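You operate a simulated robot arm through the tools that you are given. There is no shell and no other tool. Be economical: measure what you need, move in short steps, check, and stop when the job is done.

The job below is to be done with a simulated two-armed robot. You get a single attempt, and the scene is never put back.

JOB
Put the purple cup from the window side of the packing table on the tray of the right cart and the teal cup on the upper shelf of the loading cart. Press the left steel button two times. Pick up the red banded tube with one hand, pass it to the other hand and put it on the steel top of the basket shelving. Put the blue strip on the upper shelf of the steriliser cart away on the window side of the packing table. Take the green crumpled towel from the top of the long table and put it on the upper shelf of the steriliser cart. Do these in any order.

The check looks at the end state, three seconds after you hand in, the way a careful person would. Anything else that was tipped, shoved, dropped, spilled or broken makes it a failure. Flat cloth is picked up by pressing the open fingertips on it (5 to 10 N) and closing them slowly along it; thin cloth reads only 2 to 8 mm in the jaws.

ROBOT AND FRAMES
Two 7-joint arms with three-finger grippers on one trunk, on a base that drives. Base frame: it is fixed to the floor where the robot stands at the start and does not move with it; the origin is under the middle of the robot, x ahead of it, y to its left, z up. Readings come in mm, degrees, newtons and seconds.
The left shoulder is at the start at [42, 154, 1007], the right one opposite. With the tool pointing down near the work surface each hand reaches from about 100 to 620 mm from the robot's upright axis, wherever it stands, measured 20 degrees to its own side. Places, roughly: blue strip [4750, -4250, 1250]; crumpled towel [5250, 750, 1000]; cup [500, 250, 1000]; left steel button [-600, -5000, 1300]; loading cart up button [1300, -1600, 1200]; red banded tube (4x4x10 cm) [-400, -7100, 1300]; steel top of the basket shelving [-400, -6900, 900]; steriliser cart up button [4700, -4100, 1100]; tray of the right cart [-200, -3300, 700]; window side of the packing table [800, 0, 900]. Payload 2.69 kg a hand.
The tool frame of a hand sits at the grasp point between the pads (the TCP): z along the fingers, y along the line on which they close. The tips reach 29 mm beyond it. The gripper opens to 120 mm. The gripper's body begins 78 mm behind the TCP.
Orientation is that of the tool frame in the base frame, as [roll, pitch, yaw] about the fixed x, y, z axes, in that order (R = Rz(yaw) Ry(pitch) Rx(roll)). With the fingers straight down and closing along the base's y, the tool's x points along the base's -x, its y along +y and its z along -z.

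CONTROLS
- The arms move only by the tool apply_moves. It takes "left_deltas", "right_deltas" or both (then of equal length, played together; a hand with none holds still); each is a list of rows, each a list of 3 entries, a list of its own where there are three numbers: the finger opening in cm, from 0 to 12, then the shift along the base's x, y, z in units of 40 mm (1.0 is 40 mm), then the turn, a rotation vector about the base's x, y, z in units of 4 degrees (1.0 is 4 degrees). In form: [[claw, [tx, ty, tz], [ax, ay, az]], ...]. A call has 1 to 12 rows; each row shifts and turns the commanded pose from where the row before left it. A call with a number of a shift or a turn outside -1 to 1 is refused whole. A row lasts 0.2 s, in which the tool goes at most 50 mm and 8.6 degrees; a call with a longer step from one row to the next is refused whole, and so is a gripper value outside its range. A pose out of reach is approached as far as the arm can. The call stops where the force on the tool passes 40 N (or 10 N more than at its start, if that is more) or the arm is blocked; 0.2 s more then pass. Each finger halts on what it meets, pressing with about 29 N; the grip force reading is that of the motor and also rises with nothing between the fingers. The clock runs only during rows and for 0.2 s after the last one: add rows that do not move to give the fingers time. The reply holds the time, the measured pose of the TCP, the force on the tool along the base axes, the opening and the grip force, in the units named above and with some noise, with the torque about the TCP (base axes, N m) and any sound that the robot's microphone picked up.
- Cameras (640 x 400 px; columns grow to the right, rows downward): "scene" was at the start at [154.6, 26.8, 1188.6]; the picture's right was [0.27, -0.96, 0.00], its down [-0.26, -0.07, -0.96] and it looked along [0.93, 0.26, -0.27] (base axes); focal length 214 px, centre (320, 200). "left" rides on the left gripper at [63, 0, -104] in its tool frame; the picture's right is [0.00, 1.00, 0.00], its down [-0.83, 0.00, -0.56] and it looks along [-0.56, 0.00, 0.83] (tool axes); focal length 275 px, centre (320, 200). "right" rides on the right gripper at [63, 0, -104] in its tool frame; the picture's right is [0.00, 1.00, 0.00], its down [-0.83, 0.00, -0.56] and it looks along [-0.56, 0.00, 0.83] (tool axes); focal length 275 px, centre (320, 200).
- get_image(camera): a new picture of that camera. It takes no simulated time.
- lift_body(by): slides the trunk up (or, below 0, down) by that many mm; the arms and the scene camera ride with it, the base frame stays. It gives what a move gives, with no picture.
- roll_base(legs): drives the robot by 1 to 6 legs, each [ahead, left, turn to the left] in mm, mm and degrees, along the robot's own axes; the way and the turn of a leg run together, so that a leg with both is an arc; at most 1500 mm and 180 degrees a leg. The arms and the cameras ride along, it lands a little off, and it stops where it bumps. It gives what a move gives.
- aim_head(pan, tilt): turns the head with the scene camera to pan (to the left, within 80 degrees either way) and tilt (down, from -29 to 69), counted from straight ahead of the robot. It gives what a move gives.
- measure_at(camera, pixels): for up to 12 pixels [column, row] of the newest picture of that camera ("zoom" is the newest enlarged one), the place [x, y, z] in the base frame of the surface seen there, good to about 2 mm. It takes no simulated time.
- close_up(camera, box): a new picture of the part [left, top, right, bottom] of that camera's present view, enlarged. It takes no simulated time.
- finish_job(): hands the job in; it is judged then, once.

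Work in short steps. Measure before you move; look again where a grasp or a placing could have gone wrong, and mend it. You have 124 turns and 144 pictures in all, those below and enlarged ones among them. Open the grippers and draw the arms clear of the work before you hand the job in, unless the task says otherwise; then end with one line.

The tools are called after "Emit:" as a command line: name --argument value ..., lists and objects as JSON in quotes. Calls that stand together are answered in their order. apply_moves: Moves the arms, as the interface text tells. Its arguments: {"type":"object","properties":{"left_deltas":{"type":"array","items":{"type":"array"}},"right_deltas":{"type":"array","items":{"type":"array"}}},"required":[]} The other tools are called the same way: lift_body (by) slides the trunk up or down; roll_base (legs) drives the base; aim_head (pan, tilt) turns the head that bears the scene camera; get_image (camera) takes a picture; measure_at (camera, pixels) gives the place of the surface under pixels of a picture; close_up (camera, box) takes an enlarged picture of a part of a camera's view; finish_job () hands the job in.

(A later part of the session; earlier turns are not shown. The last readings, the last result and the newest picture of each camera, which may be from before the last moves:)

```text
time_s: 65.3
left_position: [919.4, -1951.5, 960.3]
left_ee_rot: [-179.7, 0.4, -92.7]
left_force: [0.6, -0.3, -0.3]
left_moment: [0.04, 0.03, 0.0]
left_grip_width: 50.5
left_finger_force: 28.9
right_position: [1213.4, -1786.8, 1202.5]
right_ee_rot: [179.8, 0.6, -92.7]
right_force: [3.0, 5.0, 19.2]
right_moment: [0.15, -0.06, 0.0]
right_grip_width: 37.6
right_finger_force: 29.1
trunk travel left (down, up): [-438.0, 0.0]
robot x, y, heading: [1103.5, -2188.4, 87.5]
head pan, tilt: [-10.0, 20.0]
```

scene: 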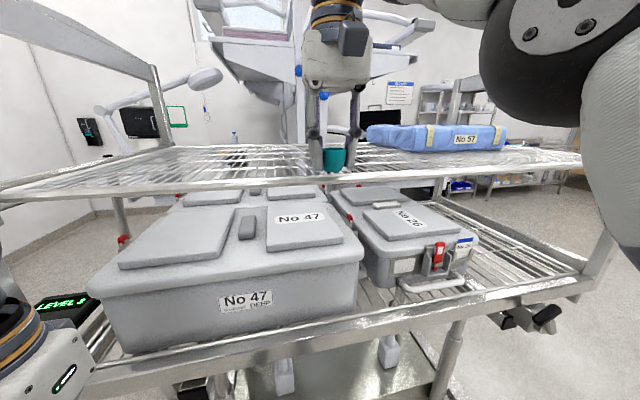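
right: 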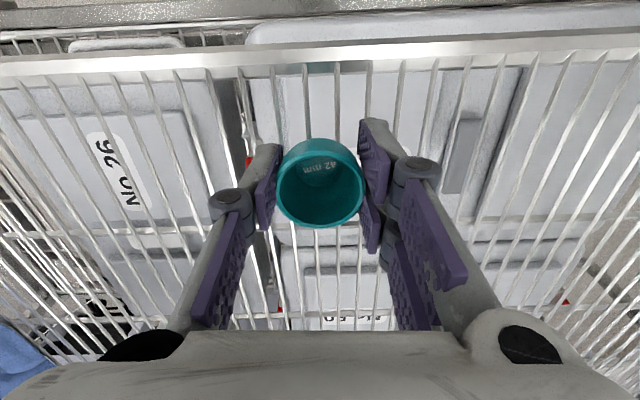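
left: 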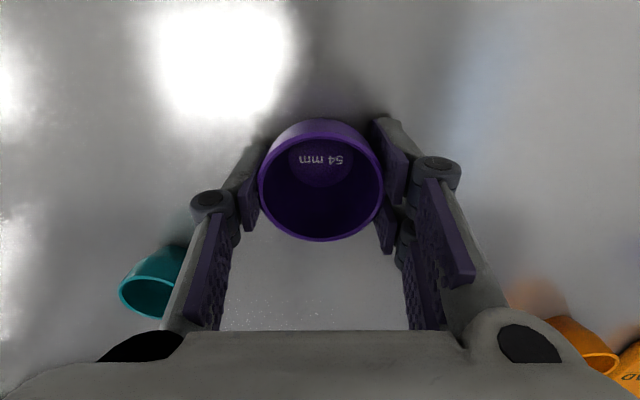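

It is standing (19 N). I relieve the press by 2 mm and open the fingers.

Emit:
apply_moves --right_deltas '[[3, [0, 0, 0.04], [0, 0, 0]], [4.2, [0, 0, 0], [0, 0, 0]], [6, [0, 0, 0], [0, 0, 0]], [10, [0, 0, 0], [0, 0, 0]], [12, [0, 0, 0], [0, 0, 0]], [12, [0, 0, 0], [0, 0, 0]]]'

Emit:
close_up --camera "scene" --box '[280, 90, 400, 200]'

```text
time_s: 66.7
left_position: [918.8, -1950.6, 958.6]
left_ee_rot: [-179.7, 0.3, -92.6]
left_force: [0.0, 0.5, -1.2]
left_moment: [-0.01, 0.0, -0.01]
left_grip_width: 50.5
left_finger_force: 29.1
right_position: [1213.0, -1786.8, 1202.0]
right_ee_rot: [179.8, 0.3, -92.6]
right_force: [-0.4, -0.5, 0.7]
right_moment: [-0.01, -0.02, -0.02]
right_grip_width: 120.2
right_finger_force: 0.0
trunk travel left (down, up): [-438.0, 0.0]
robot x, y, heading: [1103.0, -2190.1, 87.2]
head pan, tilt: [-10.0, 20.0]
```

```text
3.64 times, centred on (340, 145) of scene
```

zoom: 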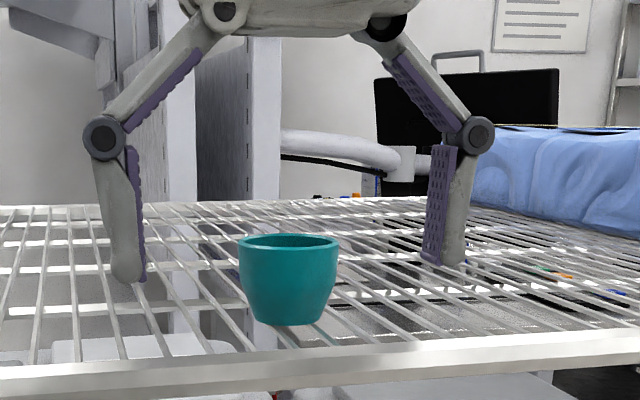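

The teal cup stands upright on the shelf. I raise the hand 8 mm, back away, and look toward the right cart.

Emit:
apply_moves --right_deltas '[[12, [0, 0, 0.2], [0, 0, 0]]]'

Emit:
roll_base --legs '[[-260, 0, 0]]'

Emit:
close_up --camera "scene" --box '[240, 60, 440, 220]'

Emit:
aim_head --pan -75 --tilt 15

Emit:
get_image --camera "scene"

```text
time_s: 67.1
left_position: [918.2, -1951.5, 959.0]
left_ee_rot: [-179.6, 0.2, -92.5]
left_force: [0.2, -0.2, -0.1]
left_moment: [0.0, -0.01, -0.01]
left_grip_width: 50.4
left_finger_force: 29.0
right_position: [1214.3, -1786.8, 1208.4]
right_ee_rot: [180.0, 0.3, -92.6]
right_force: [-0.1, 0.5, 0.0]
right_moment: [0.03, 0.01, 0.02]
right_grip_width: 119.9
right_finger_force: 0.1
trunk travel left (down, up): [-438.0, 0.0]
robot x, y, heading: [1100.4, -2189.2, 87.6]
head pan, tilt: [-10.0, 20.0]
```

```text
time_s: 69.0
left_position: [908.5, -2214.8, 957.9]
left_ee_rot: [-179.7, 0.3, -92.5]
left_force: [-0.3, -0.8, 0.7]
left_moment: [0.0, 0.02, 0.0]
left_grip_width: 50.7
left_finger_force: 29.2
right_position: [1201.4, -2049.5, 1209.0]
right_ee_rot: [179.8, 0.3, -92.5]
right_force: [-1.3, 0.7, -0.1]
right_moment: [0.01, 0.0, 0.01]
right_grip_width: 120.1
right_finger_force: 0.0
trunk travel left (down, up): [-438.0, 0.0]
robot x, y, heading: [1096.1, -2452.7, 87.4]
head pan, tilt: [-10.0, 20.0]
```

```text
2.50 times, centred on (340, 140) of scene
```

zoom: 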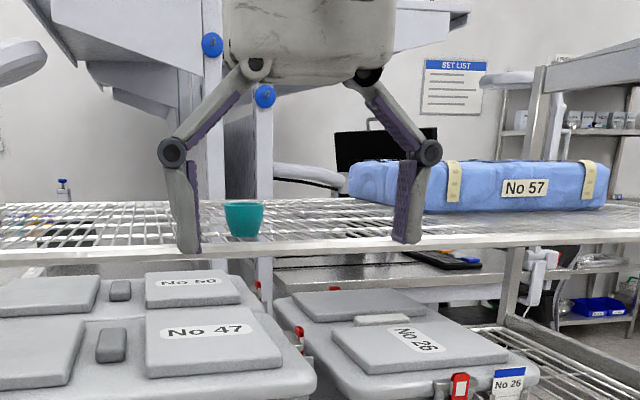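

```text
time_s: 70.3
left_position: [907.1, -2215.3, 959.3]
left_ee_rot: [-179.6, 0.3, -92.5]
left_force: [0.0, -0.2, 0.2]
left_moment: [0.03, 0.01, -0.02]
left_grip_width: 50.7
left_finger_force: 29.0
right_position: [1199.9, -2050.0, 1210.2]
right_ee_rot: [179.9, 0.3, -92.6]
right_force: [0.3, 0.4, -0.3]
right_moment: [-0.04, 0.01, -0.03]
right_grip_width: 119.9
right_finger_force: 0.2
trunk travel left (down, up): [-438.0, 0.0]
robot x, y, heading: [1092.7, -2457.5, 87.7]
head pan, tilt: [-75.0, 15.0]
```

```text
113 pictures are left
```

scene: 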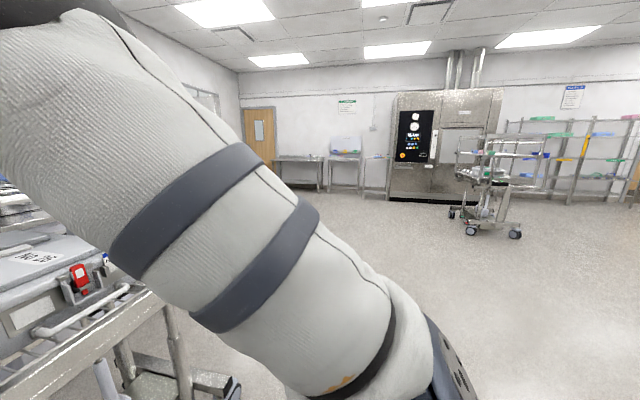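

Both cups' side is done: teal placed. I lower the right hand to a carry pose and turn left to face the right cart.

Emit:
apply_moves --right_deltas '[[8, [0, 0, -0.9], [0, 0, 0]], [6, [0, 0, -0.9], [0, 0, 0]], [4, [0, -0.5, -0.9], [0, 0, 0]], [4, [0, -0.9, -0.5], [0, 0, 0]], [4, [0, -0.9, -0.5], [0, 0, 0]]]'

Emit:
roll_base --legs '[[0, 0, 125]]'

Emit:
aim_head --pan 0 --tilt 18

Emit:
get_image --camera "scene"

```text
time_s: 71.5
left_position: [908.0, -2213.9, 959.4]
left_ee_rot: [-179.8, 0.4, -92.5]
left_force: [-0.6, 0.1, -0.4]
left_moment: [0.01, 0.01, 0.04]
left_grip_width: 50.5
left_finger_force: 29.2
right_position: [1203.1, -2143.4, 1060.4]
right_ee_rot: [179.9, 0.4, -92.5]
right_force: [0.2, -0.3, 0.4]
right_moment: [-0.02, 0.03, 0.0]
right_grip_width: 39.7
right_finger_force: 0.1
trunk travel left (down, up): [-438.0, 0.0]
robot x, y, heading: [1091.4, -2454.0, 87.6]
head pan, tilt: [-75.0, 15.0]
```

```text
time_s: 77.0
left_position: [987.3, -2737.8, 959.8]
left_ee_rot: [-179.7, 0.3, 29.4]
left_force: [0.6, 0.3, -0.2]
left_moment: [-0.01, 0.01, -0.01]
left_grip_width: 50.4
left_finger_force: 28.9
right_position: [771.4, -2524.4, 1060.4]
right_ee_rot: [179.9, 0.2, 29.3]
right_force: [0.1, 0.0, -0.3]
right_moment: [0.01, 0.04, -0.01]
right_grip_width: 40.0
right_finger_force: 0.1
trunk travel left (down, up): [-438.0, 0.0]
robot x, y, heading: [1092.4, -2455.2, -151.0]
head pan, tilt: [-75.0, 15.0]
```

```text
time_s: 78.5
left_position: [987.5, -2737.8, 959.5]
left_ee_rot: [-179.7, 0.3, 29.3]
left_force: [0.1, -0.5, -1.7]
left_moment: [0.02, 0.01, -0.03]
left_grip_width: 50.8
left_finger_force: 28.7
right_position: [770.6, -2525.8, 1059.8]
right_ee_rot: [-180.0, 0.2, 29.4]
right_force: [-0.1, 0.4, -0.6]
right_moment: [0.02, 0.02, 0.0]
right_grip_width: 39.9
right_finger_force: 0.1
trunk travel left (down, up): [-438.0, 0.0]
robot x, y, heading: [1091.8, -2456.0, -150.6]
head pan, tilt: [0.0, 18.0]
```

```text
112 pictures are left
```

scene: 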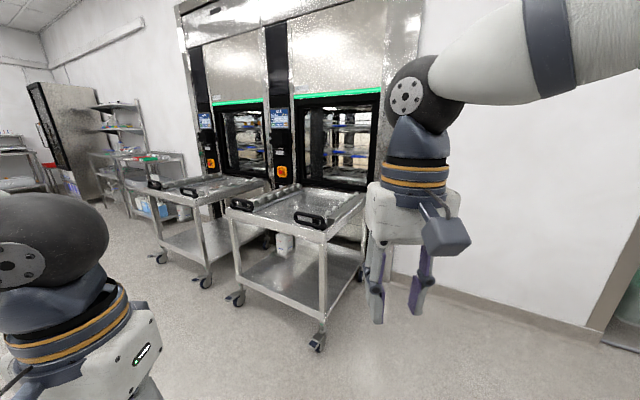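

Two carts stand before the washers; the right (nearer) one is around (300,215). I zoom and measure its top.

Emit:
close_up --camera "scene" --box '[140, 80, 390, 250]'

Emit:
measure_at --camera "scene" --pixels '[[230, 212], [320, 232], [362, 200], [290, 188], [310, 222], [300, 205], [330, 203], [340, 195], [245, 203], [320, 345], [240, 298], [200, 190]]'

```text
2.35 times, centred on (265, 165) of scene
```

zoom: 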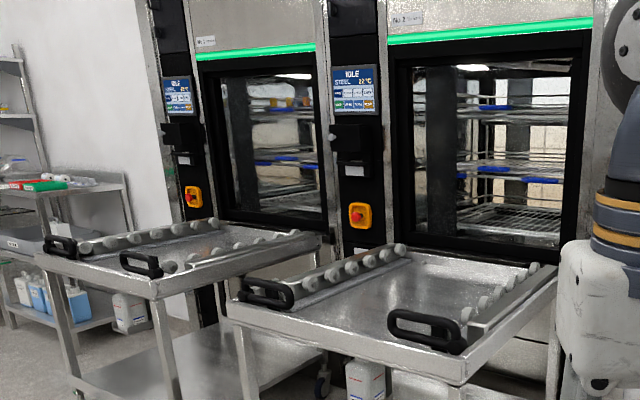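

```text
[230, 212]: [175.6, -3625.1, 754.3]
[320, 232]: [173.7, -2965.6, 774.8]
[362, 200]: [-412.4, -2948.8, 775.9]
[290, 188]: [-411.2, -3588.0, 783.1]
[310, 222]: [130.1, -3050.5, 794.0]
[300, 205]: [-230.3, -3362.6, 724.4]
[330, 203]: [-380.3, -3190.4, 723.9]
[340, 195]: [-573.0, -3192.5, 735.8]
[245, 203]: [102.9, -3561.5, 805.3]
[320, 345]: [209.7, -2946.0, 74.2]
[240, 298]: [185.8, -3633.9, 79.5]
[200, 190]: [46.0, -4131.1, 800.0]
```

The right cart's recessed tray is at z 724 (x -570 to 185, y -3630 to -2950). I turn to face -x, strafe in front of it, and approach.

Emit:
roll_base --legs '[[0, 0, -29], [0, 674, 0], [450, 0, 0]]'

Emit:
aim_head --pan 10 --tilt 35

Emit:
get_image --camera "scene"

```text
time_s: 87.9
left_position: [384.3, -3296.5, 959.7]
left_ee_rot: [-179.7, 0.3, -3.0]
left_force: [-0.1, -0.5, 0.0]
left_moment: [0.01, 0.0, -0.02]
left_grip_width: 50.6
left_finger_force: 28.8
right_position: [315.7, -3001.8, 1060.9]
right_ee_rot: [-180.0, 0.3, -3.0]
right_force: [0.4, -0.5, -0.5]
right_moment: [0.0, 0.0, 0.02]
right_grip_width: 40.0
right_finger_force: 0.2
trunk travel left (down, up): [-438.0, 0.0]
robot x, y, heading: [626.2, -3114.5, 177.2]
head pan, tilt: [0.0, 18.0]
```

```text
time_s: 88.7
left_position: [384.9, -3297.5, 959.3]
left_ee_rot: [-179.7, 0.3, -3.0]
left_force: [0.5, 0.1, 0.6]
left_moment: [-0.01, -0.01, -0.02]
left_grip_width: 50.5
left_finger_force: 28.9
right_position: [316.5, -3001.4, 1060.1]
right_ee_rot: [180.0, 0.3, -3.0]
right_force: [0.0, -0.6, -0.3]
right_moment: [0.02, -0.02, -0.02]
right_grip_width: 39.9
right_finger_force: 0.0
trunk travel left (down, up): [-438.0, 0.0]
robot x, y, heading: [626.9, -3113.7, 177.1]
head pan, tilt: [10.0, 35.0]
```

```text
110 pictures are left
```

scene: 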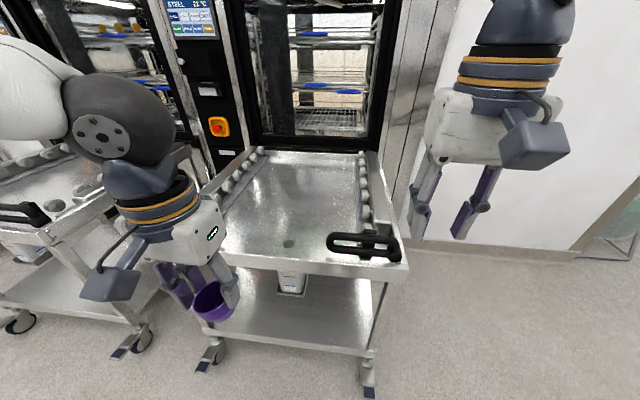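

The tray is empty and reachable. I advance 50 mm and extend the left hand over the tray at its present height.

Emit:
roll_base --legs '[[50, 0, 0]]'

Emit:
apply_moves --left_deltas '[[4, [-0.93, 0.13, 0], [0, 0, 0]], [4, [-0.93, 0.13, 0], [0, 0, 0]], [4, [-0.93, 0.13, 0], [0, 0, 0]], [4, [-0.93, 0.13, 0], [0, 0, 0]], [4, [-0.93, 0.13, 0], [0, 0, 0]], [4, [-0.93, 0.13, 0], [0, 0, 0]], [4, [-0.93, 0.13, 0], [0, 0, 0]]]'

Emit:
lift_body --by -150

Emit:
get_image --camera "scene"

Emit:
get_image --camera "left"

```text
time_s: 89.7
left_position: [333.8, -3294.9, 959.0]
left_ee_rot: [-179.7, 0.4, -2.9]
left_force: [-0.1, 0.0, -0.7]
left_moment: [0.02, -0.01, 0.03]
left_grip_width: 50.5
left_finger_force: 29.1
right_position: [265.7, -2998.1, 1060.8]
right_ee_rot: [-179.9, 0.1, -3.0]
right_force: [-0.6, 1.0, 0.0]
right_moment: [0.05, -0.01, -0.02]
right_grip_width: 39.7
right_finger_force: 0.1
trunk travel left (down, up): [-438.0, 0.0]
robot x, y, heading: [573.6, -3111.3, 177.0]
head pan, tilt: [10.0, 35.0]
```

```text
time_s: 91.3
left_position: [79.1, -3257.7, 954.5]
left_ee_rot: [-179.7, 0.3, -3.1]
left_force: [-0.9, 0.5, -0.2]
left_moment: [-0.01, -0.05, 0.02]
left_grip_width: 50.5
left_finger_force: 28.7
right_position: [266.5, -2998.7, 1060.6]
right_ee_rot: [179.9, 0.2, -3.2]
right_force: [-0.3, -1.0, 0.1]
right_moment: [0.01, -0.01, -0.02]
right_grip_width: 40.2
right_finger_force: 0.0
trunk travel left (down, up): [-438.0, 0.0]
robot x, y, heading: [574.1, -3112.7, 176.9]
head pan, tilt: [10.0, 35.0]
```

```text
time_s: 93.0
left_position: [74.7, -3256.8, 809.6]
left_ee_rot: [-179.6, 0.4, -3.0]
left_force: [0.0, 0.4, 0.2]
left_moment: [0.02, -0.01, 0.0]
left_grip_width: 50.7
left_finger_force: 29.8
right_position: [266.8, -2996.9, 910.7]
right_ee_rot: [179.9, 0.2, -3.1]
right_force: [0.2, 0.0, 0.1]
right_moment: [0.02, 0.03, 0.0]
right_grip_width: 40.1
right_finger_force: 0.2
trunk travel left (down, up): [-288.0, 150.0]
robot x, y, heading: [576.5, -3112.1, 177.0]
head pan, tilt: [10.0, 35.0]
```

```text
109 pictures are left
```

scene: 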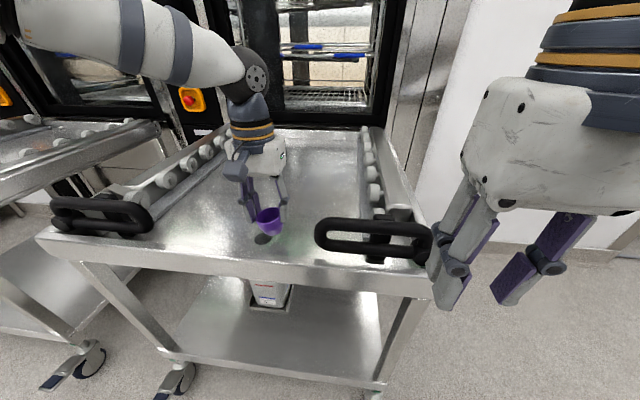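

```text
108 pictures are left
```

left: 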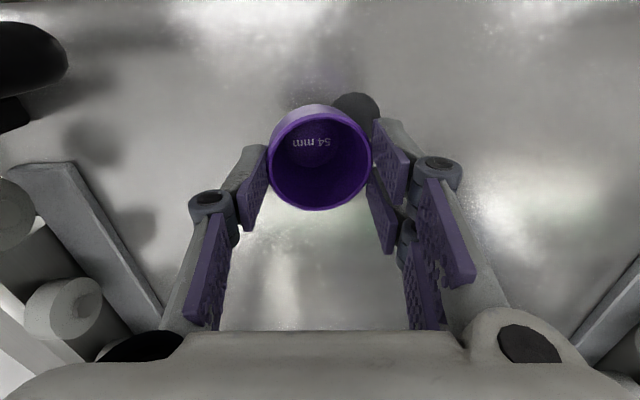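

A dark round spot lies near the cup at (358,113) in the left view. I measure it and the tray around.

Emit:
measure_at --camera "left" --pixels '[[358, 100], [345, 100], [375, 105], [300, 90], [260, 140], [320, 250], [250, 90], [420, 100]]'

Emit:
close_up --camera "scene" --box '[210, 170, 330, 260]'

```text
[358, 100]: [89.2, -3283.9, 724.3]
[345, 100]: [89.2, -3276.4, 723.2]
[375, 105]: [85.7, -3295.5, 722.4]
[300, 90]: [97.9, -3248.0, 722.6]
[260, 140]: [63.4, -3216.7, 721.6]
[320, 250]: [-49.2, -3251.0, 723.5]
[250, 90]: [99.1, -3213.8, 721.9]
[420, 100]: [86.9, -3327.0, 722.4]
```

```text
4.44 times, centred on (270, 215) of scene
```

zoom: 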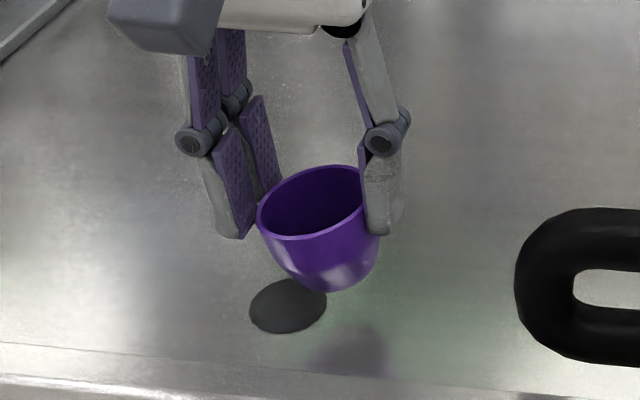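

The spot is a flat drain at about [80, -3285]. I shift 40 mm to the side of it and lower to just above the tray.

Emit:
apply_moves --left_deltas '[[4, [-0.4, 0.9, 0], [0, 0, 0]], [4, [0, 0.1, -0.7], [0, 0, 0]], [4, [0, 0, -0.5], [0, 0, 0]], [4, [0, 0, -0.1], [0, 0, 0]], [4, [0, 0, -0.05], [0, 0, 0]], [4, [0, 0, 0], [0, 0, 0]]]'

```text
time_s: 94.4
left_position: [57.5, -3215.6, 756.8]
left_ee_rot: [-179.7, 0.5, -3.1]
left_force: [-0.6, 8.6, 20.5]
left_moment: [0.06, 0.06, 0.03]
left_grip_width: 49.9
left_finger_force: 28.8
right_position: [268.0, -2997.6, 911.3]
right_ee_rot: [179.8, 0.3, -3.0]
right_force: [0.2, -0.6, -0.6]
right_moment: [0.0, -0.02, -0.01]
right_grip_width: 39.9
right_finger_force: 0.0
trunk travel left (down, up): [-288.0, 150.0]
robot x, y, heading: [575.0, -3112.9, 176.9]
head pan, tilt: [10.0, 35.0]
```

Contact at 20 N: the cup stands on the tray. I ease off, open, and raise the hand.

Emit:
apply_moves --left_deltas '[[4, [0, 0, 0.05], [0, 0, 0]], [5.5, [0, 0, 0], [0, 0, 0]], [8, [0, 0, 0], [0, 0, 0]], [12, [0, 0, 0], [0, 0, 0]], [12, [0, 0, 0], [0, 0, 0]], [12, [0, 0, 0.9], [0, 0, 0]], [12, [0, 0, 0.9], [0, 0, 0]], [12, [0, 0, 0.9], [0, 0, 0]], [12, [0.5, 0, 0.8], [0, 0, 0]]]'

Emit:
get_image --camera "scene"

```text
time_s: 96.4
left_position: [79.4, -3215.5, 893.7]
left_ee_rot: [-179.7, 0.3, -3.0]
left_force: [0.8, 0.9, 0.7]
left_moment: [0.0, -0.04, -0.03]
left_grip_width: 120.0
left_finger_force: 0.0
right_position: [267.2, -2999.5, 910.9]
right_ee_rot: [-180.0, 0.3, -3.1]
right_force: [-0.6, 0.4, 0.2]
right_moment: [0.02, 0.0, 0.02]
right_grip_width: 40.0
right_finger_force: 0.1
trunk travel left (down, up): [-288.0, 150.0]
robot x, y, heading: [577.5, -3109.4, 176.8]
head pan, tilt: [10.0, 35.0]
```

```text
106 pictures are left
```

scene: 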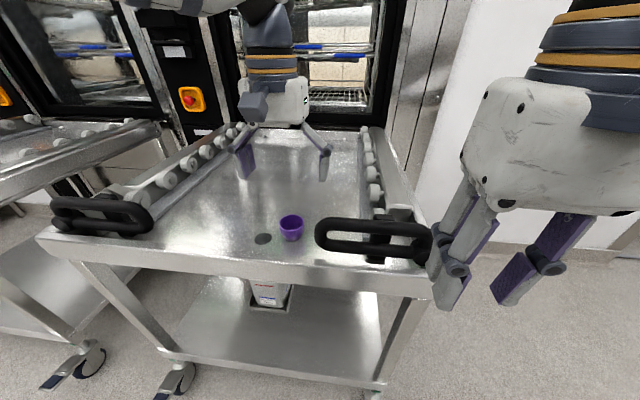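

Purple cup stands upright on the tray. I back off, draw the left hand in, raise the trunk, and strafe toward the steel buttons.

Emit:
roll_base --legs '[[-350, 0, 0]]'

Emit:
apply_moves --left_deltas '[[8, [0.9, 0, 0], [0, 0, 0]], [4, [0.9, 0, 0], [0, 0, 0]], [0, [0.9, 0, 0], [0, 0, 0]], [0, [0.9, 0, 0], [0, 0, 0]], [0, [0.9, 0, 0], [0, 0, 0]]]'

Emit:
lift_body --by 100

Emit:
roll_base --legs '[[0, 0, 3], [0, 1400, 0]]'

Emit:
aim_head --pan 10 --tilt 10

Emit:
get_image --camera "scene"

```text
time_s: 98.7
left_position: [424.8, -3229.9, 892.7]
left_ee_rot: [-179.6, 0.4, -3.4]
left_force: [0.6, 0.2, -0.3]
left_moment: [-0.02, 0.01, -0.02]
left_grip_width: 120.1
left_finger_force: 0.0
right_position: [614.4, -3015.2, 910.4]
right_ee_rot: [179.9, 0.3, -3.6]
right_force: [-0.1, -0.4, -0.3]
right_moment: [0.02, 0.04, -0.04]
right_grip_width: 40.0
right_finger_force: 0.0
trunk travel left (down, up): [-288.0, 150.0]
robot x, y, heading: [924.4, -3134.7, 176.1]
head pan, tilt: [10.0, 35.0]
```

```text
time_s: 99.9
left_position: [603.2, -3230.0, 891.3]
left_ee_rot: [-179.6, 0.4, -3.4]
left_force: [0.5, 0.1, 0.1]
left_moment: [0.01, 0.0, 0.01]
left_grip_width: 0.0
left_finger_force: 28.9
right_position: [614.2, -3017.5, 911.6]
right_ee_rot: [-179.9, 0.3, -3.5]
right_force: [0.6, 0.0, 0.4]
right_moment: [0.03, -0.01, 0.0]
right_grip_width: 40.1
right_finger_force: 0.0
trunk travel left (down, up): [-288.0, 150.0]
robot x, y, heading: [924.1, -3130.7, 176.5]
head pan, tilt: [10.0, 35.0]
```

```text
time_s: 101.2
left_position: [603.1, -3232.3, 991.8]
left_ee_rot: [-179.7, 0.2, -3.5]
left_force: [-0.7, 0.1, 0.0]
left_moment: [0.0, -0.02, -0.02]
left_grip_width: 0.0
left_finger_force: 27.8
right_position: [612.5, -3016.2, 1009.7]
right_ee_rot: [-180.0, 0.3, -3.5]
right_force: [1.2, 0.6, -0.5]
right_moment: [-0.01, -0.07, 0.0]
right_grip_width: 39.9
right_finger_force: 0.0
trunk travel left (down, up): [-388.0, 50.0]
robot x, y, heading: [924.3, -3133.7, 176.6]
head pan, tilt: [10.0, 35.0]
```

```text
time_s: 112.2
left_position: [598.7, -4608.4, 993.0]
left_ee_rot: [-179.7, 0.3, -0.5]
left_force: [0.5, 0.3, -0.6]
left_moment: [-0.01, 0.01, -0.01]
left_grip_width: 0.2
left_finger_force: 29.1
right_position: [597.2, -4392.7, 1012.0]
right_ee_rot: [-179.9, 0.2, -0.5]
right_force: [1.1, -0.8, 0.2]
right_moment: [0.02, -0.01, -0.02]
right_grip_width: 40.0
right_finger_force: 0.1
trunk travel left (down, up): [-388.0, 50.0]
robot x, y, heading: [912.3, -4489.6, 179.5]
head pan, tilt: [10.0, 35.0]
```

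```text
time_s: 113.1
left_position: [597.4, -4607.9, 993.2]
left_ee_rot: [-179.7, 0.2, -0.5]
left_force: [-0.5, 0.1, 1.0]
left_moment: [-0.02, 0.02, 0.01]
left_grip_width: 0.0
left_finger_force: 29.0
right_position: [597.1, -4393.2, 1010.9]
right_ee_rot: [179.9, 0.3, -0.6]
right_force: [0.1, 0.8, -0.2]
right_moment: [-0.02, 0.01, 0.05]
right_grip_width: 39.9
right_finger_force: 0.2
trunk travel left (down, up): [-388.0, 50.0]
robot x, y, heading: [913.6, -4494.4, 179.3]
head pan, tilt: [10.0, 10.0]
```

```text
105 pictures are left
```

scene: 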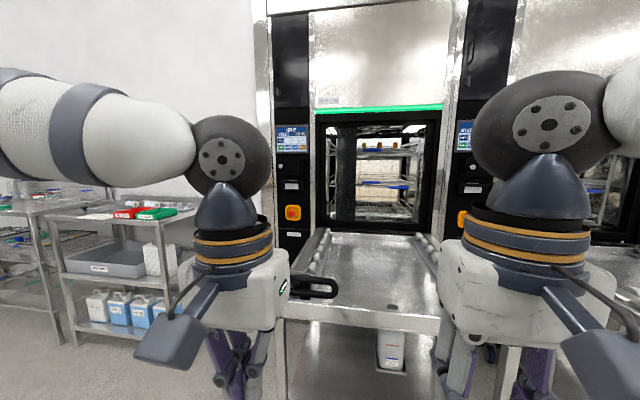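

I see the left washer's panel around (293,150) and the orange stop at (293,212). I zoom in to find the steel buttons.

Emit:
close_up --camera "scene" --box '[225, 60, 385, 260]'

Emit:
measure_at --camera "scene" --pixels '[[293, 213], [291, 138], [291, 163], [292, 185], [270, 150], [250, 190], [330, 290], [160, 212]]'

```text
2.00 times, centred on (305, 160) of scene
```

zoom: 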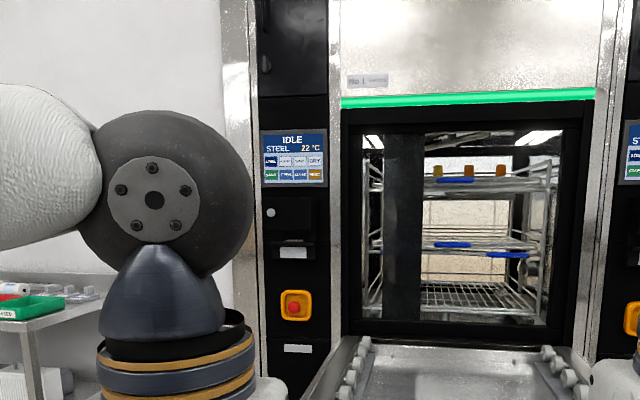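

```text
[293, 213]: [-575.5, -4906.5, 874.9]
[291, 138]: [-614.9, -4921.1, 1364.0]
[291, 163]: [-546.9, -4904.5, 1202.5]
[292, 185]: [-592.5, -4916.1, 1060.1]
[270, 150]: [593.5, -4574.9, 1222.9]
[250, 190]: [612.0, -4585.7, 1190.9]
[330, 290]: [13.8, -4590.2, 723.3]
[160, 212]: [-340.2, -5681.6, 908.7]
```

The left washer's screen shows "STEEL" and eight small buttons; the top-left one seems to read STEEL. I zoom right in.

Emit:
close_up --camera "scene" --box '[272, 120, 312, 156]'

```text
11.11 times, centred on (292, 138) of scene
```

zoom: 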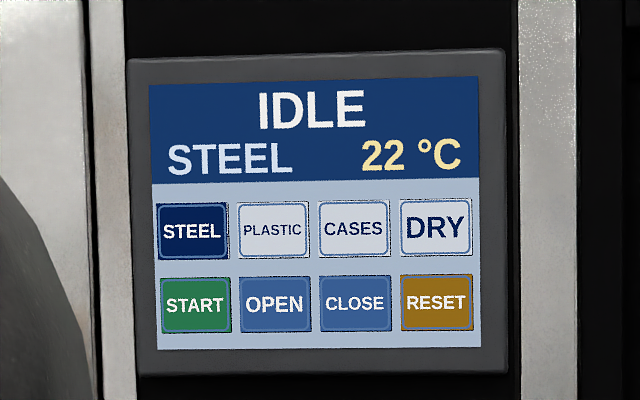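

The STEEL button sits at zoom (193,231). I measure it, its neighbours, the panel frame and the cart ahead.

Emit:
measure_at --camera "zoom" --pixels '[[193, 231], [160, 205], [226, 257], [273, 230], [195, 305], [435, 302], [135, 220], [320, 62], [300, 365]]'

Emit:
measure_at --camera "scene" --pixels '[[315, 283], [290, 310], [440, 322], [325, 235], [262, 60], [300, 163], [200, 205]]'

```text
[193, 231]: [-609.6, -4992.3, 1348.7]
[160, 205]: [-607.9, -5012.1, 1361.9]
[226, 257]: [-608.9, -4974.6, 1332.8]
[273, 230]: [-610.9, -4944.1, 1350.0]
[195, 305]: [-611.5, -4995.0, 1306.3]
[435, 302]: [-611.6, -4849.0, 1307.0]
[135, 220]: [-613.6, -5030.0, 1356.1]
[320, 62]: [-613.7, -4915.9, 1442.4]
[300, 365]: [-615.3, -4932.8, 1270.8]
```

```text
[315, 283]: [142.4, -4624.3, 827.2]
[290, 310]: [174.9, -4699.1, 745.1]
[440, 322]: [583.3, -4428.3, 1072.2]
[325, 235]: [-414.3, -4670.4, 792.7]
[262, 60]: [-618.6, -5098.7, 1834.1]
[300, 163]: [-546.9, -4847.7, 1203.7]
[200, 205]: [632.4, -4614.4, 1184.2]
```

STEEL is centred at [-610, -4992, 1349], about 40 by 32 mm. I strafe to line the right hand up with it, and look left to check the free floor between the cart and the shelf.

Emit:
roll_base --legs '[[0, 650, 0]]'

Emit:
lift_body --by 50

Emit:
aim_head --pan 15 --tilt 25

Emit:
get_image --camera "scene"

```text
time_s: 118.5
left_position: [597.2, -5253.8, 993.0]
left_ee_rot: [-179.6, 0.4, 0.1]
left_force: [-0.5, -0.2, -0.5]
left_moment: [0.04, -0.01, 0.03]
left_grip_width: 0.0
left_finger_force: 28.4
right_position: [594.4, -5039.2, 1010.1]
right_ee_rot: [-180.0, 0.4, 0.1]
right_force: [0.0, 0.7, -0.2]
right_moment: [0.0, -0.01, 0.0]
right_grip_width: 39.9
right_finger_force: 0.1
trunk travel left (down, up): [-388.0, 50.0]
robot x, y, heading: [911.6, -5131.0, -179.9]
head pan, tilt: [10.0, 10.0]
```

```text
time_s: 119.5
left_position: [595.7, -5253.8, 1043.0]
left_ee_rot: [-179.7, 0.3, 0.1]
left_force: [-1.8, -1.0, -0.6]
left_moment: [-0.01, -0.03, -0.04]
left_grip_width: 0.0
left_finger_force: 28.2
right_position: [592.7, -5039.2, 1060.3]
right_ee_rot: [179.9, 0.2, 0.0]
right_force: [-0.2, -0.3, -0.3]
right_moment: [0.03, -0.04, 0.0]
right_grip_width: 40.0
right_finger_force: 0.1
trunk travel left (down, up): [-438.0, 0.0]
robot x, y, heading: [907.3, -5129.6, -179.9]
head pan, tilt: [10.0, 10.0]
```

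```text
time_s: 120.2
left_position: [597.8, -5254.5, 1042.9]
left_ee_rot: [-179.7, 0.5, 0.1]
left_force: [-0.1, -0.1, 0.7]
left_moment: [0.02, -0.02, 0.0]
left_grip_width: 0.0
left_finger_force: 29.0
right_position: [592.7, -5037.8, 1059.4]
right_ee_rot: [179.9, 0.3, 0.0]
right_force: [-0.9, -0.2, 0.1]
right_moment: [-0.01, 0.01, 0.01]
right_grip_width: 39.7
right_finger_force: 0.1
trunk travel left (down, up): [-438.0, 0.0]
robot x, y, heading: [907.1, -5135.1, -180.1]
head pan, tilt: [15.0, 25.0]
```

```text
102 pictures are left
```

scene: 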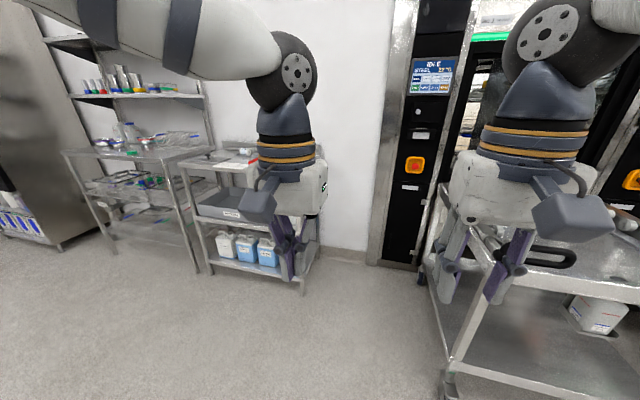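

Free floor leads to the panel. I measure the trolley at left with blue bottles and the cart's near corner.

Emit:
measure_at --camera "scene" --pixels '[[303, 290], [205, 268], [213, 160], [321, 240], [432, 68], [438, 370], [450, 360], [530, 262], [140, 155], [115, 90], [385, 262]]'

Emit:
apply_moves --right_deltas '[[0, [-0.6, 0, 0.3], [0, 1, 0]], [0, [-0.6, 0, 0.3], [0, 1, 0]], [0, [-0.6, 0, 0.3], [0, 1, 0]], [0, [-0.6, 0, 0.3], [0, 1, 0]], [0, [-0.6, 0, 0.3], [0, 1, 0]], [0, [-0.6, 0, 0.3], [0, 1, 0]], [0, [-0.6, 0, 0.3], [0, 1, 0]], [0, [-0.6, 0, 0.3], [0, 1, 0]], [0, [-0.6, 0, 0.3], [0, 1, 0]], [0, [-0.6, 0, 0.3], [0, 1, 0]], [0, [-0.6, 0, 0.3], [0, 1, 0]], [0, [-0.6, 0, 0.3], [0, 1, 0]]]'

```text
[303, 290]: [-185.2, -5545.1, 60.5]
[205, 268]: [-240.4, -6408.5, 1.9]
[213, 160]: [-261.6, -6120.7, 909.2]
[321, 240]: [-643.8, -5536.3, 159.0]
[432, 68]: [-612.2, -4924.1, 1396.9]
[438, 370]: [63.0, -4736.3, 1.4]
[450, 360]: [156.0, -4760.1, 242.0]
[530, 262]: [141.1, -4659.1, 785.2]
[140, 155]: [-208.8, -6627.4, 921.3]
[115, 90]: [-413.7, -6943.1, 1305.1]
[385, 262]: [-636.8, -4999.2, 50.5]
```

```text
time_s: 122.8
left_position: [596.7, -5254.4, 1041.8]
left_ee_rot: [-179.7, 0.3, 0.0]
left_force: [0.3, -0.1, 0.0]
left_moment: [-0.01, 0.0, -0.01]
left_grip_width: 0.1
left_finger_force: 28.3
right_position: [304.4, -5039.1, 1205.7]
right_ee_rot: [179.9, 48.3, 0.0]
right_force: [-0.3, 0.2, -0.1]
right_moment: [0.0, -0.04, -0.01]
right_grip_width: 0.0
right_finger_force: 28.9
trunk travel left (down, up): [-438.0, 0.0]
robot x, y, heading: [906.7, -5135.1, -180.1]
head pan, tilt: [15.0, 25.0]
```

The gap is wide enough. I finish turning the hand level, raising it to about the button's height.

Emit:
apply_moves --right_deltas '[[0, [-0.2, 0.1, 0.33], [0, 1, 0]], [0, [-0.2, 0.1, 0.33], [0, 1, 0]], [0, [-0.2, 0.1, 0.33], [0, 1, 0]], [0, [-0.2, 0.1, 0.33], [0, 1, 0]], [0, [-0.2, 0.1, 0.33], [0, 1, 0]], [0, [-0.2, 0.1, 0.33], [0, 1, 0]], [0, [-0.2, 0.1, 0.33], [0, 1, 0]], [0, [-0.2, 0.1, 0.33], [0, 1, 0]], [0, [-0.2, 0.1, 0.33], [0, 1, 0]], [0, [-0.2, 0.1, 0.33], [0, 1, 0]], [0, [0, 0.1, 0.3], [0, 0.4, 0]]]'

Emit:
roll_base --legs '[[550, 0, 0]]'

Emit:
get_image --camera "right"

Emit:
get_image --camera "scene"

```text
time_s: 125.2
left_position: [597.6, -5254.0, 1043.0]
left_ee_rot: [-179.7, 0.4, 0.1]
left_force: [-0.6, 0.6, 0.3]
left_moment: [0.0, 0.03, 0.02]
left_grip_width: 0.0
left_finger_force: 28.9
right_position: [227.1, -4993.2, 1349.1]
right_ee_rot: [-142.2, 89.9, 37.9]
right_force: [-1.4, 1.0, 0.8]
right_moment: [-0.01, 0.01, -0.02]
right_grip_width: 0.0
right_finger_force: 28.1
trunk travel left (down, up): [-438.0, 0.0]
robot x, y, heading: [908.2, -5136.5, -179.9]
head pan, tilt: [15.0, 25.0]
```

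```text
time_s: 128.3
left_position: [58.2, -5259.7, 1042.6]
left_ee_rot: [-179.7, 0.3, 0.7]
left_force: [0.4, -0.6, 0.0]
left_moment: [0.02, -0.01, -0.01]
left_grip_width: 0.0
left_finger_force: 28.4
right_position: [-314.7, -5004.0, 1347.3]
right_ee_rot: [-165.4, 89.9, 15.2]
right_force: [-0.6, 0.5, -0.3]
right_moment: [-0.03, -0.01, 0.01]
right_grip_width: 0.0
right_finger_force: 28.0
trunk travel left (down, up): [-438.0, 0.0]
robot x, y, heading: [368.2, -5136.1, -179.2]
head pan, tilt: [15.0, 25.0]
```

```text
101 pictures are left
```

right: 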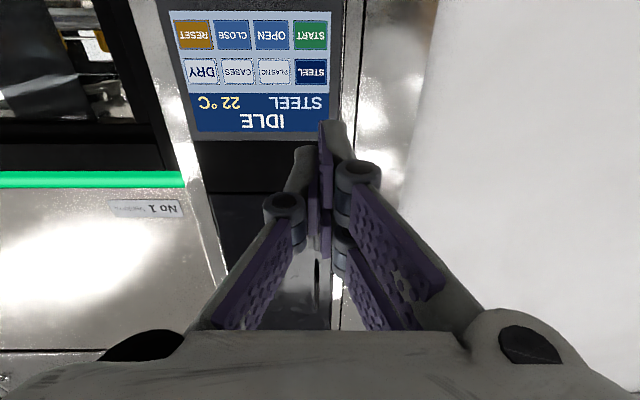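

```text
100 pictures are left
```

scene: 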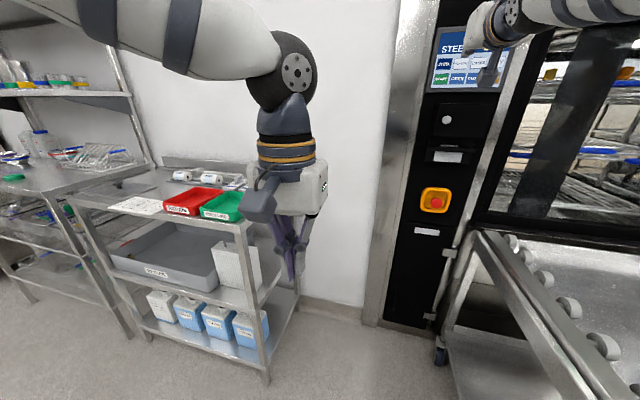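

The panel's STEEL button appears inverted at (311,72) in the right camera. I advance 205 mm, then correct the hand's place.

Emit:
roll_base --legs '[[205, 0, 0]]'

Emit:
get_image --camera "right"

Emit:
close_up --camera "scene" --box '[400, 0, 560, 110]'

```text
time_s: 129.9
left_position: [-142.8, -5263.3, 1042.9]
left_ee_rot: [-179.6, 0.4, 0.6]
left_force: [0.0, -0.1, 0.3]
left_moment: [0.0, -0.05, 0.03]
left_grip_width: 0.2
left_finger_force: 28.6
right_position: [-515.8, -5007.4, 1347.7]
right_ee_rot: [-165.0, 89.9, 15.6]
right_force: [-0.1, -0.2, 0.0]
right_moment: [0.0, -0.02, -0.01]
right_grip_width: 0.0
right_finger_force: 28.6
trunk travel left (down, up): [-438.0, 0.0]
robot x, y, heading: [166.2, -5136.7, -179.2]
head pan, tilt: [15.0, 25.0]
```

```text
99 pictures are left
```

right: 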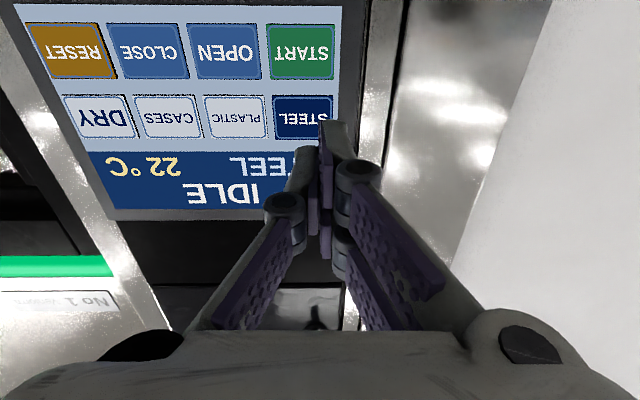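

```text
3.64 times, centred on (480, 55) of scene
```

zoom: 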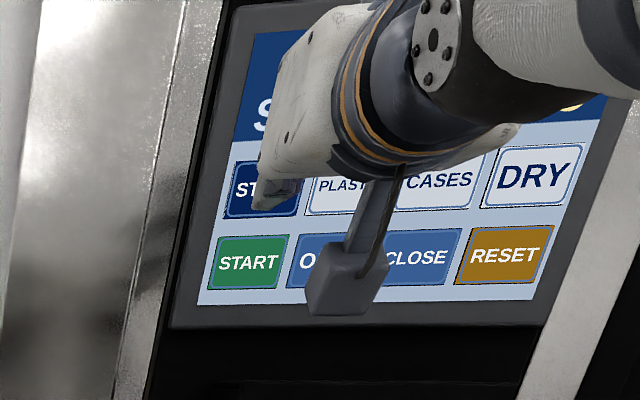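

I confirm the button position from the right camera before touching.

Emit:
measure_at --camera "right" --pixels '[[303, 117], [276, 98], [332, 97], [300, 138], [301, 52]]'

Emit:
apply_moves --right_deltas '[[0, [-0.3, 0.37, 0.02], [0, 0, 0]], [0, [-0.7, 0, 0], [0, 0, 0]], [0, [0, 0, 0], [0, 0, 0]]]'

```text
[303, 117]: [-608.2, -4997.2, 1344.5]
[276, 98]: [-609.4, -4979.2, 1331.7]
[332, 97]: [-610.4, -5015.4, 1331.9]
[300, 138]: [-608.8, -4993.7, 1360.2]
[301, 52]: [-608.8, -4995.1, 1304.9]
```

```text
time_s: 130.8
left_position: [-142.3, -5263.5, 1043.5]
left_ee_rot: [-179.7, 0.4, 0.7]
left_force: [-0.1, 0.0, 0.0]
left_moment: [0.01, -0.03, 0.01]
left_grip_width: 0.0
left_finger_force: 28.4
right_position: [-542.0, -4989.1, 1347.3]
right_ee_rot: [-160.1, 89.9, 20.6]
right_force: [0.9, -0.5, -0.2]
right_moment: [0.01, 0.02, 0.0]
right_grip_width: 0.0
right_finger_force: 28.5
right hand out of reach, approached as far as the arm can: row 2
trunk travel left (down, up): [-438.0, 0.0]
robot x, y, heading: [167.2, -5137.4, -179.5]
head pan, tilt: [15.0, 25.0]
```

The arm is at its reach limit 38 mm short. I draw it back 30 mm, roll ahead 55 mm, and then press with the arm.

Emit:
apply_moves --right_deltas '[[0, [0.75, -0.17, 0], [0, 0, 0]]]'

Emit:
roll_base --legs '[[55, 0, 0]]'

```text
time_s: 131.2
left_position: [-140.4, -5263.3, 1044.1]
left_ee_rot: [-179.7, 0.6, 0.7]
left_force: [0.9, -0.1, 1.0]
left_moment: [0.0, 0.0, -0.01]
left_grip_width: 0.0
left_finger_force: 28.8
right_position: [-509.9, -4997.6, 1348.0]
right_ee_rot: [148.4, 90.0, -30.9]
right_force: [0.7, 0.6, 0.4]
right_moment: [-0.02, -0.05, -0.01]
right_grip_width: 0.0
right_finger_force: 28.3
trunk travel left (down, up): [-438.0, 0.0]
robot x, y, heading: [167.4, -5141.4, -179.1]
head pan, tilt: [15.0, 25.0]
```

```text
time_s: 132.1
left_position: [-197.6, -5263.0, 1042.9]
left_ee_rot: [-179.6, 0.4, 0.6]
left_force: [0.2, -0.2, 0.4]
left_moment: [0.0, -0.04, -0.01]
left_grip_width: 0.2
left_finger_force: 29.1
right_position: [-568.5, -4999.0, 1345.7]
right_ee_rot: [-165.7, 89.9, 14.9]
right_force: [-1.0, 0.9, 0.2]
right_moment: [-0.02, 0.03, 0.03]
right_grip_width: 0.0
right_finger_force: 28.3
trunk travel left (down, up): [-438.0, 0.0]
robot x, y, heading: [116.5, -5143.2, -179.4]
head pan, tilt: [15.0, 25.0]
```

The tip is about 11 mm from the button. I press in small steps and listen for a sound.

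Emit:
apply_moves --right_deltas '[[0, [-0.2, 0.08, 0], [0, 0, 0]], [0, [-0.08, 0, 0], [0, 0, 0]], [0, [-0.05, 0, 0], [0, 0, 0]]]'

```text
time_s: 132.9
left_position: [-197.5, -5263.4, 1044.0]
left_ee_rot: [-179.7, 0.4, 0.5]
left_force: [-0.5, 0.5, -0.2]
left_moment: [-0.02, -0.02, 0.01]
left_grip_width: 0.1
left_finger_force: 28.4
right_position: [-581.7, -4994.3, 1344.1]
right_ee_rot: [-159.8, 89.7, 20.8]
right_force: [-0.3, -0.4, 0.2]
right_moment: [0.02, -0.01, 0.03]
right_grip_width: 0.1
right_finger_force: 28.9
trunk travel left (down, up): [-438.0, 0.0]
robot x, y, heading: [112.8, -5142.8, -179.5]
head pan, tilt: [15.0, 25.0]
```

No contact yet. I go on in 2 mm steps.

Emit:
apply_moves --right_deltas '[[0, [-0.05, 0, 0.03], [0, 0, 0]], [0, [-0.05, 0, 0], [0, 0, 0]]]'

```text
time_s: 133.5
left_position: [-197.2, -5263.2, 1043.9]
left_ee_rot: [-179.8, 0.4, 0.7]
left_force: [0.1, 0.3, -0.2]
left_moment: [0.0, 0.0, 0.01]
left_grip_width: 0.0
left_finger_force: 28.9
right_position: [-585.0, -4993.4, 1347.2]
right_ee_rot: [-166.3, 89.7, 14.4]
right_force: [-1.0, -1.2, 0.0]
right_moment: [-0.04, -0.01, -0.02]
right_grip_width: 0.0
right_finger_force: 28.2
trunk travel left (down, up): [-438.0, 0.0]
robot x, y, heading: [114.2, -5139.9, -179.4]
head pan, tilt: [15.0, 25.0]
```

Still free. Two more millimetre steps.

Emit:
apply_moves --right_deltas '[[0, [-0.05, 0, 0], [0, 0, 0]], [0, [-0.05, 0, 0], [0, 0, 0]]]'

Emit:
close_up --camera "right" --box '[220, 60, 420, 200]'

```text
time_s: 134.1
left_position: [-194.7, -5263.5, 1043.3]
left_ee_rot: [-179.8, 0.5, 0.5]
left_force: [-0.8, -0.5, 0.1]
left_moment: [0.04, 0.0, 0.02]
left_grip_width: 0.1
left_finger_force: 28.9
right_position: [-588.1, -4993.5, 1349.3]
right_ee_rot: [-169.7, 89.9, 10.9]
right_force: [4.4, 0.7, -1.2]
right_moment: [-0.03, -0.05, 0.01]
right_grip_width: 5.7
right_finger_force: 28.4
trunk travel left (down, up): [-438.0, 0.0]
robot x, y, heading: [115.4, -5141.3, -179.5]
head pan, tilt: [15.0, 25.0]
heard: click
```

```text
2.86 times, centred on (320, 130) of right
```

zoom: 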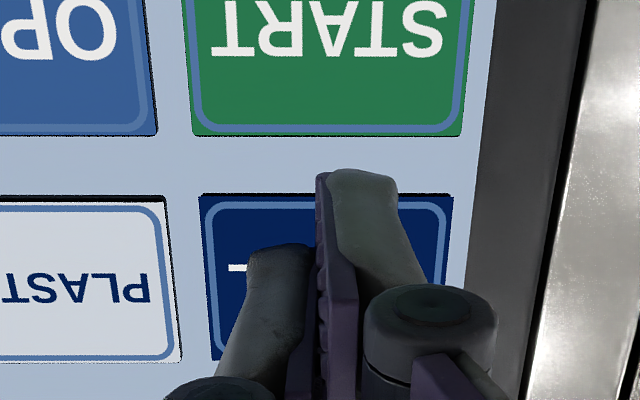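

A click: first press. I draw back 20 mm.

Emit:
apply_moves --right_deltas '[[0, [0.3, 0, 0], [0, 0, 0]], [0, [0.3, 0, 0], [0, 0, 0]], [0, [0, 0, 0], [0, 0, 0]], [0, [0, 0, 0], [0, 0, 0]]]'

Emit:
get_image --camera "right"

```text
time_s: 135.1
left_position: [-197.3, -5262.9, 1043.0]
left_ee_rot: [-179.7, 0.4, 0.5]
left_force: [-0.1, -0.2, -1.0]
left_moment: [0.01, 0.01, 0.01]
left_grip_width: 0.1
left_finger_force: 28.9
right_position: [-565.8, -4994.5, 1346.1]
right_ee_rot: [-163.4, 90.0, 17.3]
right_force: [-0.3, 0.0, -0.8]
right_moment: [0.0, -0.02, -0.01]
right_grip_width: 0.0
right_finger_force: 28.3
trunk travel left (down, up): [-438.0, 0.0]
robot x, y, heading: [114.0, -5142.7, -179.2]
head pan, tilt: [15.0, 25.0]
```

```text
96 pictures are left
```

right: 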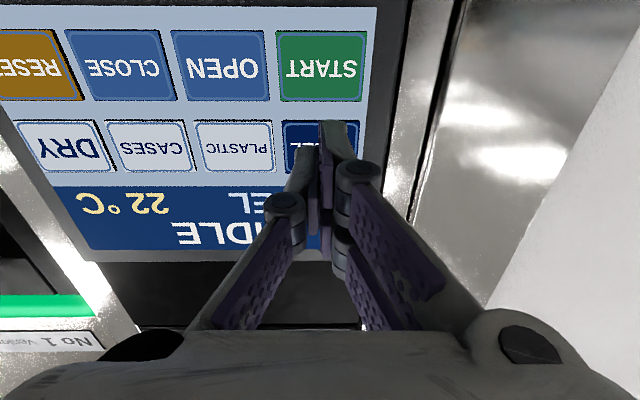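

Display still IDLE / STEEL. I press a second time, in to about the same depth.

Emit:
apply_moves --right_deltas '[[0, [-0.4, 0, 0], [0, 0, 0]], [0, [-0.08, 0, 0], [0, 0, 0]], [0, [-0.05, 0, 0], [0, 0, 0]], [0, [-0.05, 0, 0], [0, 0, 0]]]'

```text
time_s: 136.1
left_position: [-196.5, -5263.2, 1043.8]
left_ee_rot: [-179.7, 0.5, 0.7]
left_force: [-0.6, 0.3, 0.3]
left_moment: [-0.01, -0.01, 0.04]
left_grip_width: 0.0
left_finger_force: 28.6
right_position: [-587.5, -4995.9, 1348.4]
right_ee_rot: [-159.2, 89.9, 21.5]
right_force: [3.0, 0.0, 0.7]
right_moment: [-0.02, 0.04, 0.02]
right_grip_width: 6.1
right_finger_force: 28.0
trunk travel left (down, up): [-438.0, 0.0]
robot x, y, heading: [112.9, -5140.5, -179.4]
head pan, tilt: [15.0, 25.0]
heard: click
```

Second click heard. I draw the hand straight back, then back the base out of the gap.

Emit:
apply_moves --right_deltas '[[0, [0.5, 0, 0], [0, 0, 0]], [0, [0.8, 0, 0], [0, 0, 0]]]'

Emit:
close_up --camera "right" --box '[0, 0, 400, 280]'

Emit:
roll_base --legs '[[-700, 0, 0], [0, 1000, 0]]'

Emit:
aim_head --pan 25 --tilt 12

Emit:
get_image --camera "scene"

```text
time_s: 136.7
left_position: [-195.9, -5262.0, 1043.9]
left_ee_rot: [-179.8, 0.5, 0.5]
left_force: [-0.1, 0.6, 0.2]
left_moment: [0.01, 0.02, -0.01]
left_grip_width: 0.2
left_finger_force: 28.4
right_position: [-533.4, -4994.5, 1349.8]
right_ee_rot: [-71.9, 89.9, 108.7]
right_force: [-0.1, -0.5, 0.5]
right_moment: [0.06, 0.0, -0.03]
right_grip_width: 0.1
right_finger_force: 28.7
trunk travel left (down, up): [-438.0, 0.0]
robot x, y, heading: [113.3, -5143.1, -179.5]
head pan, tilt: [15.0, 25.0]
```

```text
1.43 times, centred on (200, 140) of right
```

zoom: 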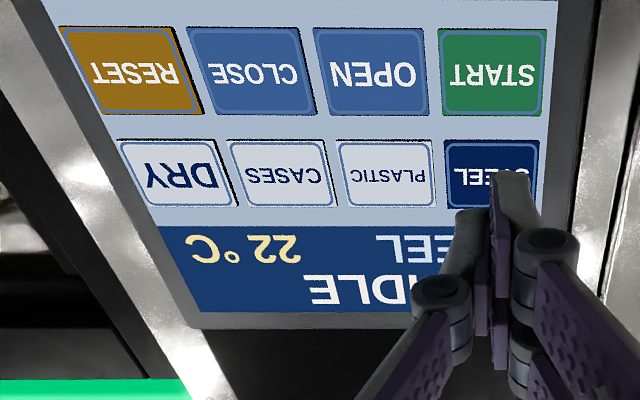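

```text
time_s: 148.0
left_position: [543.4, -6241.1, 1041.8]
left_ee_rot: [-179.6, 0.5, 2.5]
left_force: [0.0, 0.1, -0.5]
left_moment: [0.01, -0.01, 0.03]
left_grip_width: 0.0
left_finger_force: 28.6
right_position: [196.5, -5984.2, 1348.8]
right_ee_rot: [-163.9, 89.9, 18.6]
right_force: [-0.1, 0.2, 0.0]
right_moment: [0.02, 0.03, -0.05]
right_grip_width: 0.1
right_finger_force: 28.5
trunk travel left (down, up): [-438.0, 0.0]
robot x, y, heading: [850.9, -6112.2, -177.2]
head pan, tilt: [15.0, 25.0]
```

```text
time_s: 148.8
left_position: [544.5, -6241.5, 1042.4]
left_ee_rot: [-179.7, 0.4, 2.5]
left_force: [0.7, 0.4, 0.0]
left_moment: [-0.01, -0.01, -0.02]
left_grip_width: 0.0
left_finger_force: 29.0
right_position: [196.1, -5984.3, 1348.8]
right_ee_rot: [-164.2, 89.8, 18.3]
right_force: [-0.6, -0.4, -0.5]
right_moment: [0.01, 0.06, 0.0]
right_grip_width: 0.0
right_finger_force: 28.8
trunk travel left (down, up): [-438.0, 0.0]
robot x, y, heading: [846.0, -6108.6, -177.5]
head pan, tilt: [25.0, 12.0]
```

```text
94 pictures are left
```

scene: 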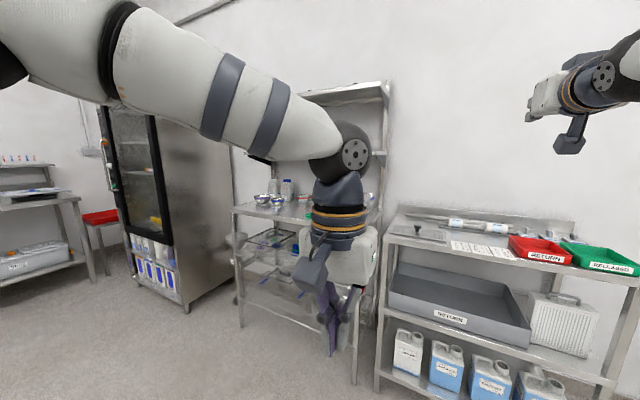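

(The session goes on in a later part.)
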